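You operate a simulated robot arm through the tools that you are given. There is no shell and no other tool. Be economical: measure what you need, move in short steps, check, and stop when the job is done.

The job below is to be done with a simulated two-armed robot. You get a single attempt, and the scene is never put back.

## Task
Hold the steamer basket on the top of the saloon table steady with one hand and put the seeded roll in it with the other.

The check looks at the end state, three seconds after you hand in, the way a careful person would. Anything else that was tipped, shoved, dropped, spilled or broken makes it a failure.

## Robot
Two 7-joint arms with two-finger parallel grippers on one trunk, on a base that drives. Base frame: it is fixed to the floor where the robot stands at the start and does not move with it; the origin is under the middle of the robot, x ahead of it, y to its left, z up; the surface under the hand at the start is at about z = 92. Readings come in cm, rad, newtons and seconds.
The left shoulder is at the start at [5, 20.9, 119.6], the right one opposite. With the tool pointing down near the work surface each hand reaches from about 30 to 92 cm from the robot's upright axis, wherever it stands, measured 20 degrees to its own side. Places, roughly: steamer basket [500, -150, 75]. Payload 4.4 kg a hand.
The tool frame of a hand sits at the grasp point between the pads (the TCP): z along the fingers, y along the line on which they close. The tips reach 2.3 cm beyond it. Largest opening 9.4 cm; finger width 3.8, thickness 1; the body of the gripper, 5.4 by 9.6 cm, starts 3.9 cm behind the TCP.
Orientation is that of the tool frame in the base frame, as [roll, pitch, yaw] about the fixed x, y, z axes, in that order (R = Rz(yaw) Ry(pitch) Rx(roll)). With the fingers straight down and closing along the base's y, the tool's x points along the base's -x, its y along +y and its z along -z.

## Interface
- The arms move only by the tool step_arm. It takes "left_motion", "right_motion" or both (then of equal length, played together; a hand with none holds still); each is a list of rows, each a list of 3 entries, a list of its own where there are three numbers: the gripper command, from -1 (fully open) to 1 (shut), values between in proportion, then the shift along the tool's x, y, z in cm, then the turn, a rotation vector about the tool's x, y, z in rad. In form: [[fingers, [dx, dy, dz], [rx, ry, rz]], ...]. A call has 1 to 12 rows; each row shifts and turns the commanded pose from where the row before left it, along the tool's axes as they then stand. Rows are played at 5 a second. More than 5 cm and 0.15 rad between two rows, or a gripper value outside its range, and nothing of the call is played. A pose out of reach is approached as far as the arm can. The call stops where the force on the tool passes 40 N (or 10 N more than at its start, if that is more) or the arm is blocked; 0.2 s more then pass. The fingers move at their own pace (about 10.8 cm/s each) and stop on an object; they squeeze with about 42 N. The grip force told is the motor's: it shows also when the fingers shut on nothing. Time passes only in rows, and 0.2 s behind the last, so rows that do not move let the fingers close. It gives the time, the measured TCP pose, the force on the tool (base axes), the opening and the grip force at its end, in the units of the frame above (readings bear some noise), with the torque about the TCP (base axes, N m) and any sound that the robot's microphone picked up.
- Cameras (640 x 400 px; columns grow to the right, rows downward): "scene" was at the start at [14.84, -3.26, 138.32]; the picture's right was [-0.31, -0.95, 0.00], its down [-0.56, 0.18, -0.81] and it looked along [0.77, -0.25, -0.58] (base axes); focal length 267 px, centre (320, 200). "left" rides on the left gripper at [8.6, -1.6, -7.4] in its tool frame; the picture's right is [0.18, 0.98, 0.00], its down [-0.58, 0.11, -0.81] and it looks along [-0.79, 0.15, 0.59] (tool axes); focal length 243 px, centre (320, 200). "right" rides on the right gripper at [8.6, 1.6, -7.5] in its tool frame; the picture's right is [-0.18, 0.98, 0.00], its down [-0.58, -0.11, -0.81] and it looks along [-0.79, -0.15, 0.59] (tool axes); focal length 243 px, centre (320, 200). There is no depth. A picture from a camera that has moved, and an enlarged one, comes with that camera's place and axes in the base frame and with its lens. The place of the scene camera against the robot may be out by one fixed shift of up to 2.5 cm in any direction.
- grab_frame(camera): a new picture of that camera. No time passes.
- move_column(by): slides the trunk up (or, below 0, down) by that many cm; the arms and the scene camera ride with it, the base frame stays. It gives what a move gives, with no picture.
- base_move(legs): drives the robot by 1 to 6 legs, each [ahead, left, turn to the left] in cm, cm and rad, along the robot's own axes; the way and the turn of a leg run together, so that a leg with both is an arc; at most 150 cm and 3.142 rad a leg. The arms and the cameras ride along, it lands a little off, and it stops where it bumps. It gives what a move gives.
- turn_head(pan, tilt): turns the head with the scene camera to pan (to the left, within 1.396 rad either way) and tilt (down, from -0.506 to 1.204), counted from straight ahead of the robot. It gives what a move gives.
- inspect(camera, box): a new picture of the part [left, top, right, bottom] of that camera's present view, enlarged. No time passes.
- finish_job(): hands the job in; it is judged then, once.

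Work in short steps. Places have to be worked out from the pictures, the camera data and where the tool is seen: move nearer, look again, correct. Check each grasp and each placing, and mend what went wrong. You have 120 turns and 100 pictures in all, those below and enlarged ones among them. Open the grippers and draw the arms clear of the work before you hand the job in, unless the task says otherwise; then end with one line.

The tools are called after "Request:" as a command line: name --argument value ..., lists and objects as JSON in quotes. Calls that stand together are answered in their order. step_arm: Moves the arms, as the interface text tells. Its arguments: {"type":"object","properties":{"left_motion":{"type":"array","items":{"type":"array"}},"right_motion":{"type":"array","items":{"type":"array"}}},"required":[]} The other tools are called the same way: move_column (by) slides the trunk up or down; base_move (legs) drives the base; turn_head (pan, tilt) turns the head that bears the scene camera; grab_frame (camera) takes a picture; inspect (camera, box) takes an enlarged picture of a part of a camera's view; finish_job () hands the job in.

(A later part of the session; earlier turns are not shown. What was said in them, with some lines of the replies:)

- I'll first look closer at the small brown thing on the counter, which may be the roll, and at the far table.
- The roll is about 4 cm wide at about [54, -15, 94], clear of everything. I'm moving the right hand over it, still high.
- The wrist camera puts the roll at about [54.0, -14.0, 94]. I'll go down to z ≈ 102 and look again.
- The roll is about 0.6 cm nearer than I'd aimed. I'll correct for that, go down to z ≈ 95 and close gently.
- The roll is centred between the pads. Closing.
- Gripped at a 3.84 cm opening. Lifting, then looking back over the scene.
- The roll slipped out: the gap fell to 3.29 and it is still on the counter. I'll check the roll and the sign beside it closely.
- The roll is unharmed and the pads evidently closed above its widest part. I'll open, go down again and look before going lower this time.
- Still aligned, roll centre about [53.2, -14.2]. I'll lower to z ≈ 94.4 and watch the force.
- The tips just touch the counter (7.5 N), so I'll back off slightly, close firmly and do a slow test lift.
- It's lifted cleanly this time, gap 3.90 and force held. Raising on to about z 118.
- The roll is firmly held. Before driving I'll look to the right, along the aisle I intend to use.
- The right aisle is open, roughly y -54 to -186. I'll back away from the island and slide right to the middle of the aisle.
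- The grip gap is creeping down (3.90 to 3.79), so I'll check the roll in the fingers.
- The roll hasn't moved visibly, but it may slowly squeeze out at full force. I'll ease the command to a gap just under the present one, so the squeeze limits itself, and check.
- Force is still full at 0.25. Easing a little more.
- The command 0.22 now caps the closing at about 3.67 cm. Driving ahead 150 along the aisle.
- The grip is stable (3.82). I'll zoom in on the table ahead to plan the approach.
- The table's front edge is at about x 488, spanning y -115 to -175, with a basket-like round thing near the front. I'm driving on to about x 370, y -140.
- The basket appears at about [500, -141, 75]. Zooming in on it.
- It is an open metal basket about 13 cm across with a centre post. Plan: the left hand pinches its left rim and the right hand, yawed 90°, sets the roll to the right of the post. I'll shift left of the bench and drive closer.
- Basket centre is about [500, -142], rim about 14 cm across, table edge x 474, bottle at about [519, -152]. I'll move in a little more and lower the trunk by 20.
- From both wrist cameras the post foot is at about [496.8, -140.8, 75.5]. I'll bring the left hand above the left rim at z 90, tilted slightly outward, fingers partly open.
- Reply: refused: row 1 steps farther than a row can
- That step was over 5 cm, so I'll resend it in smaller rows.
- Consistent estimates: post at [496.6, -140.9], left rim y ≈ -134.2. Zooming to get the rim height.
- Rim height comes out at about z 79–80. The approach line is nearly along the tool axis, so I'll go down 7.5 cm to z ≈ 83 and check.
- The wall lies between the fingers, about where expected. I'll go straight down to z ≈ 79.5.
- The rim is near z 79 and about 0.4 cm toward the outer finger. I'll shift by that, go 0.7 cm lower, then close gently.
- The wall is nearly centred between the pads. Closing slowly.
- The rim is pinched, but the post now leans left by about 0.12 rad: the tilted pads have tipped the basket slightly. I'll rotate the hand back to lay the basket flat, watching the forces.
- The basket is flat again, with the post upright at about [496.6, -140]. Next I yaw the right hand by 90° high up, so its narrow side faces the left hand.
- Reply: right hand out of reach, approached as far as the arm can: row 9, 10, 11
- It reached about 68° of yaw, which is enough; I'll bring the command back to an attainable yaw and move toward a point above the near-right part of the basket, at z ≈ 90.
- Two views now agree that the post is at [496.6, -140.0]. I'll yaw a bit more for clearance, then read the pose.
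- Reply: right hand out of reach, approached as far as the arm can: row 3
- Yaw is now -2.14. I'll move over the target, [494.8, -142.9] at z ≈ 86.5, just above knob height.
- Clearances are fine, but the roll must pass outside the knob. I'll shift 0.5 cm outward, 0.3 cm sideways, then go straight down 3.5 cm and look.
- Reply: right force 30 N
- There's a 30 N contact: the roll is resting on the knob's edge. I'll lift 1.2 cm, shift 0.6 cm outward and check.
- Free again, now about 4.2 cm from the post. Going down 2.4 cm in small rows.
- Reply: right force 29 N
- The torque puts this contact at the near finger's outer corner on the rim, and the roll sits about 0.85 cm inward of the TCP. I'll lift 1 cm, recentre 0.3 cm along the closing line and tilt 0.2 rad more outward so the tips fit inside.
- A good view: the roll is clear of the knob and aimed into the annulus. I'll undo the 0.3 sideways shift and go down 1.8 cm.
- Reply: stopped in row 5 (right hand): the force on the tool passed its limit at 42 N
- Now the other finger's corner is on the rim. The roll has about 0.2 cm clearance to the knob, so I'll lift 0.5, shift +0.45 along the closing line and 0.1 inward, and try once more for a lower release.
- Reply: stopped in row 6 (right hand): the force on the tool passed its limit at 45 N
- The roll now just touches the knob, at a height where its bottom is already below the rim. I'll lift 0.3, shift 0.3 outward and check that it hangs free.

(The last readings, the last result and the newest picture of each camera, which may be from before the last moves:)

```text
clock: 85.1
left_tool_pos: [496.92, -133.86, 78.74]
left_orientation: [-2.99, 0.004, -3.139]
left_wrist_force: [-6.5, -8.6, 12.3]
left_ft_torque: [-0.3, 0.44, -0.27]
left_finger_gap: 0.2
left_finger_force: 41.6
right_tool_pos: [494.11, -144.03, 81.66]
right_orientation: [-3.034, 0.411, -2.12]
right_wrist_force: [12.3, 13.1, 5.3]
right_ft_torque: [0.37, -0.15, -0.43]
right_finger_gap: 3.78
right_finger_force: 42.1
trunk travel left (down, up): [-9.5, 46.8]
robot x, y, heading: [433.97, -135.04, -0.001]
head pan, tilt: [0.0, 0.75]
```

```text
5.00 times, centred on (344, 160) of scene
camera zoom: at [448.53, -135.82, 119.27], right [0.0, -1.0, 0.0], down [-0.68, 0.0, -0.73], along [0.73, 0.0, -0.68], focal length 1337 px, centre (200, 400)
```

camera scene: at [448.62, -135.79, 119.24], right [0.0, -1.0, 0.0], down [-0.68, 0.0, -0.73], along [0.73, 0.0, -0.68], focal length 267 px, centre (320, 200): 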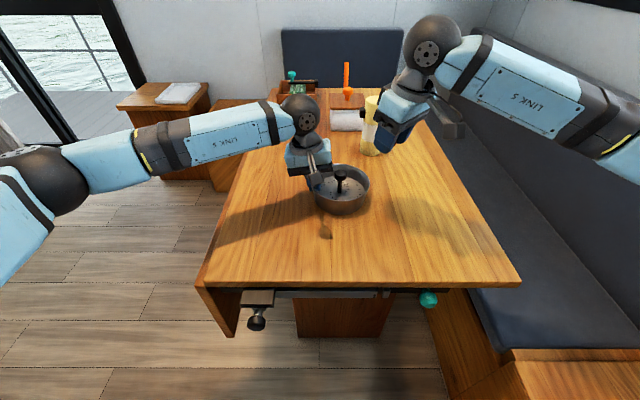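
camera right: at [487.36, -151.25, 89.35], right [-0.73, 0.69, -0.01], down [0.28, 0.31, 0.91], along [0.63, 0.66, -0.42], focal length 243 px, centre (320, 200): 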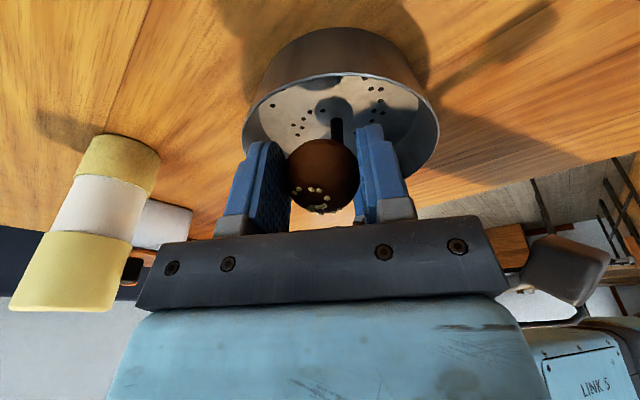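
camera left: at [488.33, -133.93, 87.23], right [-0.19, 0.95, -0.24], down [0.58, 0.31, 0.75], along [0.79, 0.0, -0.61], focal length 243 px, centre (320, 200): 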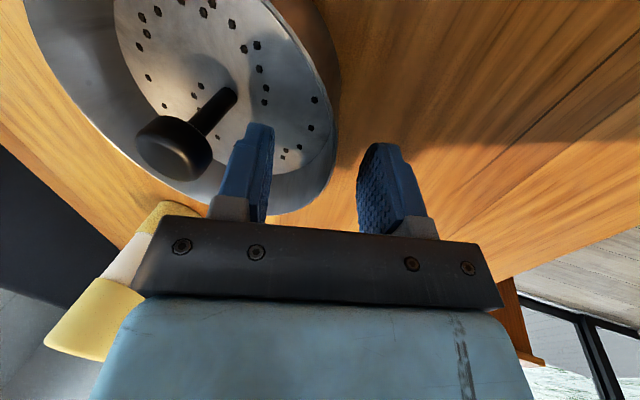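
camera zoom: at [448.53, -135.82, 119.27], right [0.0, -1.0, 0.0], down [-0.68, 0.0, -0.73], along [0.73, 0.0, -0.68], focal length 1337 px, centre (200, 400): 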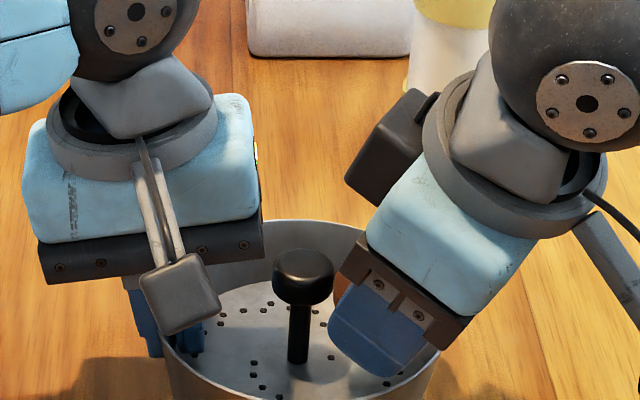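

The fingertips are inside the rim and only press the wall sideways; the roll is clear of the knob. I'll ease inward 0.1 and release slowly.

Request:
step_arm --right_motion '[[0.22, [-0.12, 0, 0], [0, 0, 0]], [0.18, [0, 0, 0], [0, 0, 0]], [0.14, [0, 0, 0], [0, 0, 0]], [0.1, [0, 0, 0], [0, 0, 0]], [0.06, [0, 0, 0], [0, 0, 0]], [0.06, [0, 0, 0], [0, 0, 0]]]'

Request:
inspect --camera "left" --box '[0, 0, 320, 200]'

Request:
inspect --camera "right" --box '[200, 40, 460, 220]'

```text
clock: 86.5
left_tool_pos: [496.76, -133.9, 78.86]
left_orientation: [-2.993, 0.002, -3.139]
left_wrist_force: [-13.2, -8.7, 17.4]
left_ft_torque: [-0.46, 0.33, -1.24]
left_finger_gap: 0.22
left_finger_force: 42.0
right_tool_pos: [494.18, -144.13, 81.73]
right_orientation: [-3.032, 0.412, -2.122]
right_wrist_force: [19.1, 1.2, 7.5]
right_ft_torque: [0.1, -0.32, -0.17]
right_finger_gap: 3.89
right_finger_force: 0.1
trunk travel left (down, up): [-9.5, 46.8]
robot x, y, heading: [433.71, -135.32, -0.003]
head pan, tilt: [0.0, 0.75]
```

```text
2.00 times, centred on (160, 100) of left
camera zoom: at [488.28, -134.43, 86.49], right [-0.19, 0.97, -0.15], down [0.58, 0.23, 0.78], along [0.79, 0.06, -0.6], focal length 485 px, centre (640, 400)
```

zoom: 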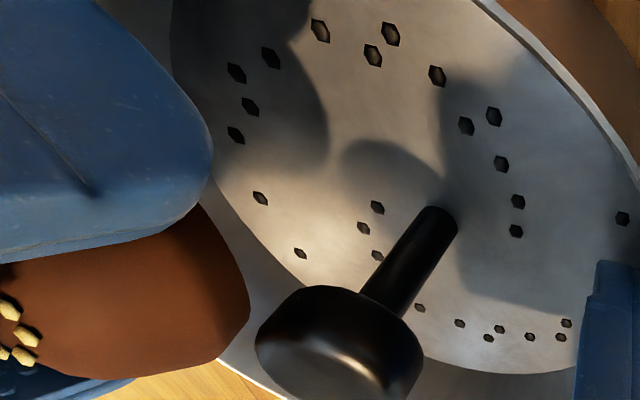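

```text
2.22 times, centred on (330, 130) of right
camera zoom: at [486.35, -152.06, 84.85], right [-0.72, 0.69, -0.02], down [0.13, 0.17, 0.98], along [0.68, 0.7, -0.21], focal length 539 px, centre (298, 356)
```

zoom: 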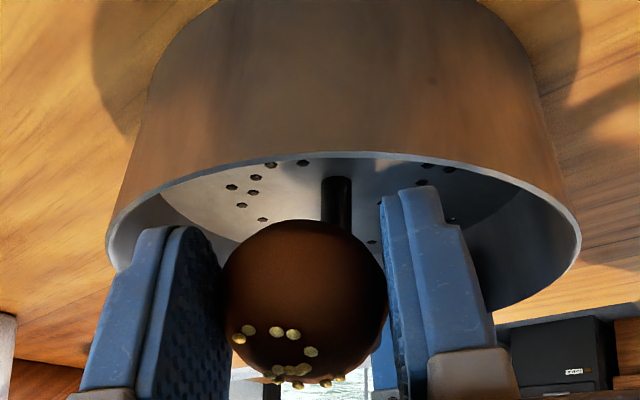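

The near finger is pushing on the wall (about 19 N) and stops the opening. I'll shift 0.35 cm away from that side and open on.

Request:
step_arm --right_motion '[[0.06, [0, -0.2, 0], [0, 0, 0]], [0.06, [0, -0.2, 0], [0, 0, 0]], [0.06, [0, 0, 0], [0, 0, 0]]]'

Request:
inspect --camera "left" --box '[0, 0, 320, 200]'

Request:
inspect --camera "right" --box '[200, 40, 460, 220]'

```text
clock: 87.3
left_tool_pos: [496.72, -133.78, 78.68]
left_orientation: [-2.99, 0.004, -3.139]
left_wrist_force: [-12.8, -11.5, 16.6]
left_ft_torque: [-0.45, 0.6, -0.54]
left_finger_gap: 0.22
left_finger_force: 42.2
right_tool_pos: [494.44, -144.26, 81.87]
right_orientation: [-3.035, 0.411, -2.12]
right_wrist_force: [7.8, 7.5, 2.0]
right_ft_torque: [0.21, -0.15, -0.32]
right_finger_gap: 4.3
right_finger_force: 0.2
trunk travel left (down, up): [-9.5, 46.8]
robot x, y, heading: [433.66, -135.11, -0.002]
head pan, tilt: [0.0, 0.75]
```

```text
2.00 times, centred on (160, 100) of left
camera zoom: at [488.27, -134.4, 86.49], right [-0.19, 0.97, -0.15], down [0.58, 0.23, 0.78], along [0.79, 0.06, -0.6], focal length 485 px, centre (640, 400)
```

zoom: 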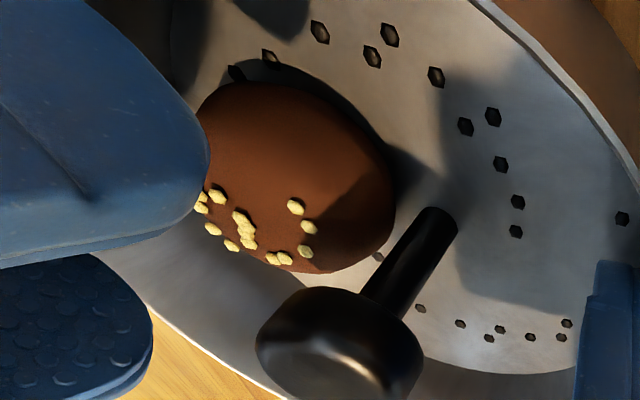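

```text
2.22 times, centred on (330, 130) of right
camera zoom: at [486.61, -152.21, 84.9], right [-0.72, 0.69, -0.02], down [0.13, 0.17, 0.98], along [0.68, 0.7, -0.21], focal length 539 px, centre (298, 356)
```

zoom: 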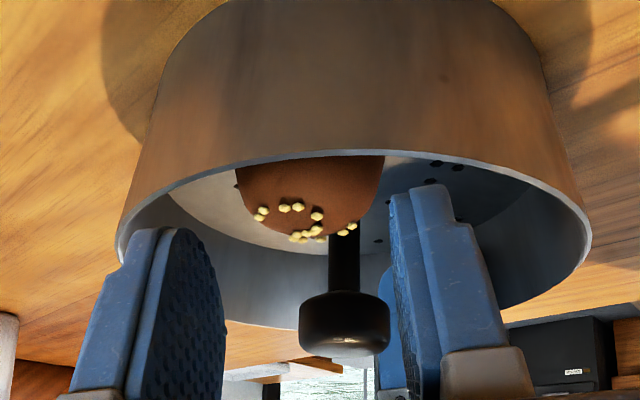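

The roll has landed on the basket floor. I'll raise the right hand straight up, then away.

Request:
step_arm --right_motion '[[0.06, [-0.38, 0, -0.92], [0, 0, 0]], [0.06, [-0.38, 0, -0.92], [0, 0, 0]], [0.06, [-0.38, 0, -0.92], [0, 0, 0]], [0.06, [-0.76, 0, -1.84], [0, 0, 0]], [0.06, [-0.76, 0, -1.84], [0, 0, 0]], [0.06, [0, 0, -3.5], [0, 0, 0]], [0.06, [0, 0, -3.5], [0, 0, 0]], [0.06, [0, 0, -3.5], [0, 0, 0]], [-0.5, [0, 0, 0], [0, 0, 0]]]'

Request:
grab_frame --camera "scene"

Request:
grab_frame --camera "right"

```text
clock: 89.3
left_tool_pos: [496.79, -133.79, 78.86]
left_orientation: [-2.992, 0.003, -3.136]
left_wrist_force: [4.0, 5.0, 19.5]
left_ft_torque: [-0.31, -0.37, 0.22]
left_finger_gap: 0.21
left_finger_force: 42.2
right_tool_pos: [490.42, -146.84, 98.35]
right_orientation: [-3.034, 0.41, -2.121]
right_wrist_force: [0.1, 0.7, -0.4]
right_ft_torque: [0.02, -0.01, 0.0]
right_finger_gap: 7.04
right_finger_force: 0.2
trunk travel left (down, up): [-9.5, 46.8]
robot x, y, heading: [433.63, -135.43, 0.0]
head pan, tilt: [0.0, 0.75]
```

```text
27 pictures are left
camera scene: at [448.49, -135.81, 119.27], right [0.0, -1.0, 0.0], down [-0.68, 0.0, -0.73], along [0.73, 0.0, -0.68], focal length 267 px, centre (320, 200)
```

scene: 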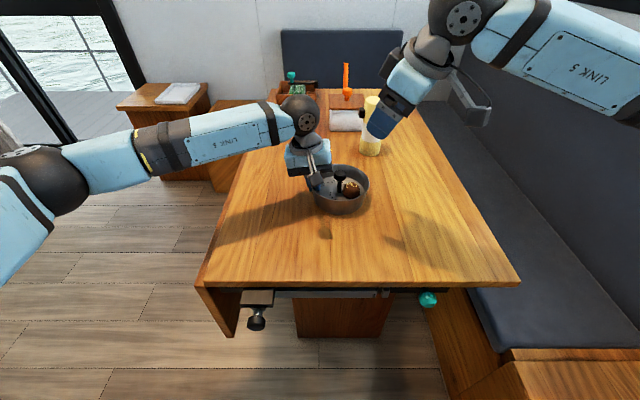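

```text
26 pictures are left
camera right: at [482.7, -154.88, 101.46], right [-0.72, 0.69, -0.02], down [0.13, 0.17, 0.98], along [0.68, 0.7, -0.21], focal length 243 px, centre (320, 200)
```

right: 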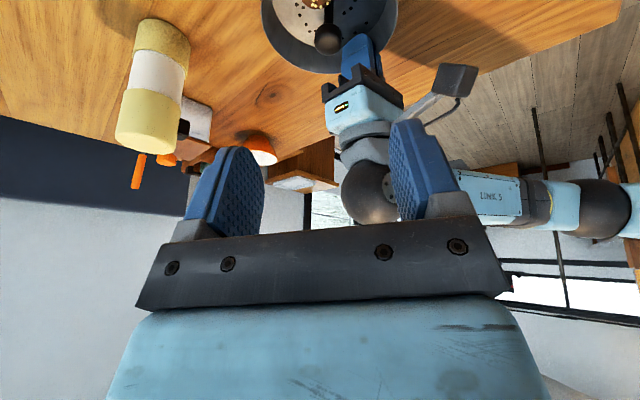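

The roll is in the basket. The left hand carries about 19 N upward, so I'll ease it up slightly, open part-way, then lift it straight out.

Request:
step_arm --left_motion '[[1, [0, 0, -0.1], [0, 0, 0]], [0.9, [0, 0, 0], [0, 0, 0]], [0.75, [0, 0, 0], [0, 0, 0]], [0.6, [0, 0, 0], [0, 0, 0]], [0.45, [0, 0, 0], [0, 0, 0]], [0.45, [0, 0, 0], [0, 0, 0]]]'

Request:
inspect --camera "left" --box '[80, 0, 400, 240]'

```text
clock: 90.7
left_tool_pos: [496.93, -133.91, 78.83]
left_orientation: [-2.993, 0.0, -3.136]
left_wrist_force: [0.1, 0.1, -0.6]
left_ft_torque: [-0.01, -0.02, 0.01]
left_finger_gap: 2.57
left_finger_force: 0.0
right_tool_pos: [490.6, -146.83, 98.24]
right_orientation: [-3.035, 0.409, -2.122]
right_wrist_force: [-0.2, 0.0, -0.2]
right_ft_torque: [0.01, 0.01, -0.01]
right_finger_gap: 7.04
right_finger_force: 0.1
trunk travel left (down, up): [-9.5, 46.8]
robot x, y, heading: [433.89, -135.37, 0.004]
head pan, tilt: [0.0, 0.75]
```

```text
1.67 times, centred on (240, 120) of left
camera zoom: at [488.4, -134.37, 86.46], right [-0.19, 0.97, -0.15], down [0.58, 0.23, 0.78], along [0.79, 0.06, -0.61], focal length 404 px, centre (453, 333)
```

zoom: 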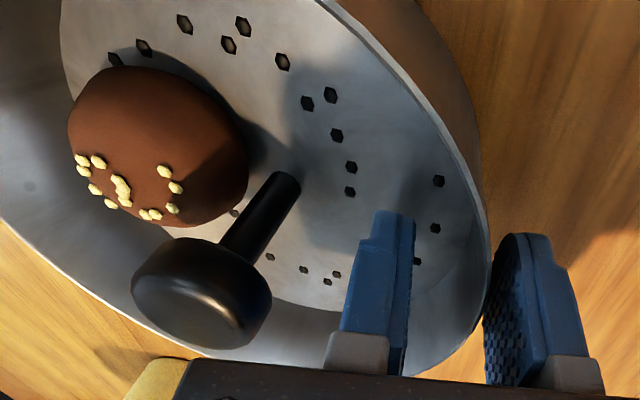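

The basket is released and the wall lies nearer the outer finger. I'll shift 0.4 cm outward to centre, then lift straight up.

Request:
step_arm --left_motion '[[0.45, [0, 0.4, 0], [0, 0, 0]], [0.45, [0, -0.15, -1], [0, 0, 0]], [0.45, [0, -0.3, -2], [0, 0, 0]], [0.45, [0, -0.45, -3], [0, 0, 0]], [0.45, [0, -0.6, -4], [0, 0, 0]], [0.45, [0, 0, -4], [0, 0, 0]], [0, [0, 2, -4], [0, 0, 0]], [-0.5, [0, 3, -3], [0, 0, 0]], [-0.5, [0, 0, 0], [0, 0, 0]]]'

Request:
grab_frame --camera "scene"

Request:
inspect --camera "scene" --box '[280, 130, 408, 220]'

```text
clock: 92.7
left_tool_pos: [497.13, -127.07, 99.05]
left_orientation: [-2.992, 0.001, -3.137]
left_wrist_force: [-1.1, 0.6, -0.3]
left_ft_torque: [-0.01, 0.0, 0.01]
left_finger_gap: 7.06
left_finger_force: 0.0
right_tool_pos: [490.55, -146.94, 98.11]
right_orientation: [-3.033, 0.411, -2.124]
right_wrist_force: [-0.4, -0.4, -0.4]
right_ft_torque: [0.02, -0.02, -0.01]
right_finger_gap: 7.07
right_finger_force: 0.0
trunk travel left (down, up): [-9.5, 46.8]
robot x, y, heading: [433.95, -135.32, 0.001]
head pan, tilt: [0.0, 0.75]
```

```text
24 pictures are left
camera scene: at [448.66, -135.88, 119.24], right [0.0, -1.0, 0.0], down [-0.68, 0.0, -0.73], along [0.73, 0.0, -0.68], focal length 267 px, centre (320, 200)
```

scene: 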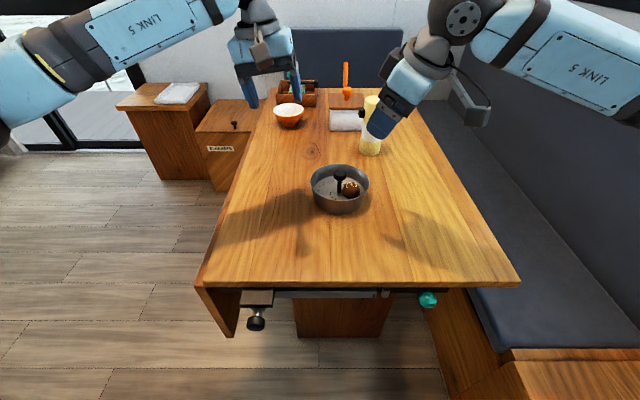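

```text
4.44 times, centred on (344, 175) of scene
camera zoom: at [448.66, -135.88, 119.24], right [0.0, -1.0, 0.0], down [-0.68, 0.0, -0.73], along [0.73, 0.0, -0.68], focal length 1188 px, centre (213, 311)
```

zoom: 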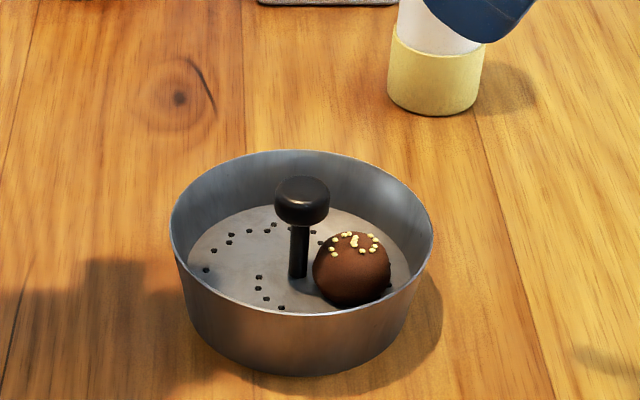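

The basket stands flat and upright with the roll in it, and the other things are untouched. I'll raise the trunk and back off so the arms are clear.

Request:
move_column --by 10

Request:
base_move --legs '[[-40, 0, 0]]'

Request:
grab_frame --camera "scene"

```text
clock: 94.1
left_tool_pos: [497.06, -127.15, 109.09]
left_orientation: [-2.994, 0.0, -3.138]
left_wrist_force: [0.1, 0.6, -0.7]
left_ft_torque: [-0.03, 0.0, 0.0]
left_finger_gap: 7.07
left_finger_force: 0.1
right_tool_pos: [490.71, -146.94, 108.16]
right_orientation: [-3.035, 0.41, -2.123]
right_wrist_force: [1.2, -0.3, -0.4]
right_ft_torque: [0.03, 0.01, 0.04]
right_finger_gap: 7.05
right_finger_force: 0.1
trunk travel left (down, up): [-19.5, 36.8]
robot x, y, heading: [433.83, -135.33, 0.004]
head pan, tilt: [0.0, 0.75]
```

```text
clock: 96.6
left_tool_pos: [456.49, -127.04, 109.09]
left_orientation: [-2.994, 0.001, -3.137]
left_wrist_force: [0.0, -0.7, 0.2]
left_ft_torque: [0.02, -0.01, 0.01]
left_finger_gap: 7.07
left_finger_force: 0.0
right_tool_pos: [450.07, -146.96, 108.21]
right_orientation: [-3.034, 0.411, -2.121]
right_wrist_force: [0.0, 0.2, 1.4]
right_ft_torque: [0.0, 0.01, 0.02]
right_finger_gap: 7.05
right_finger_force: 0.1
trunk travel left (down, up): [-19.5, 36.8]
robot x, y, heading: [393.41, -135.37, -0.001]
head pan, tilt: [0.0, 0.75]
```

```text
22 pictures are left
camera scene: at [408.05, -135.89, 129.24], right [0.0, -1.0, 0.0], down [-0.68, 0.0, -0.73], along [0.73, 0.0, -0.68], focal length 267 px, centre (320, 200)
```

scene: 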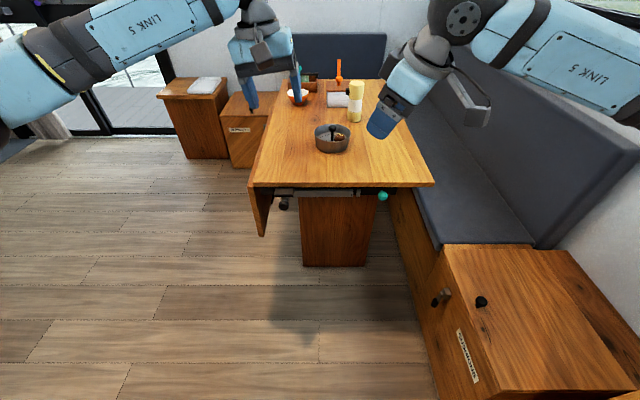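

The arms are clear and the roll rests in the basket. Handing in.

Request:
finish_job

```text
The job is handed in.
```

The seeded roll is in the steamer basket on the saloon table. The left hand held the basket by its rim while the right hand put the roll in. The basket stands upright about 1 cm from where it started, and I saw nothing else disturbed.
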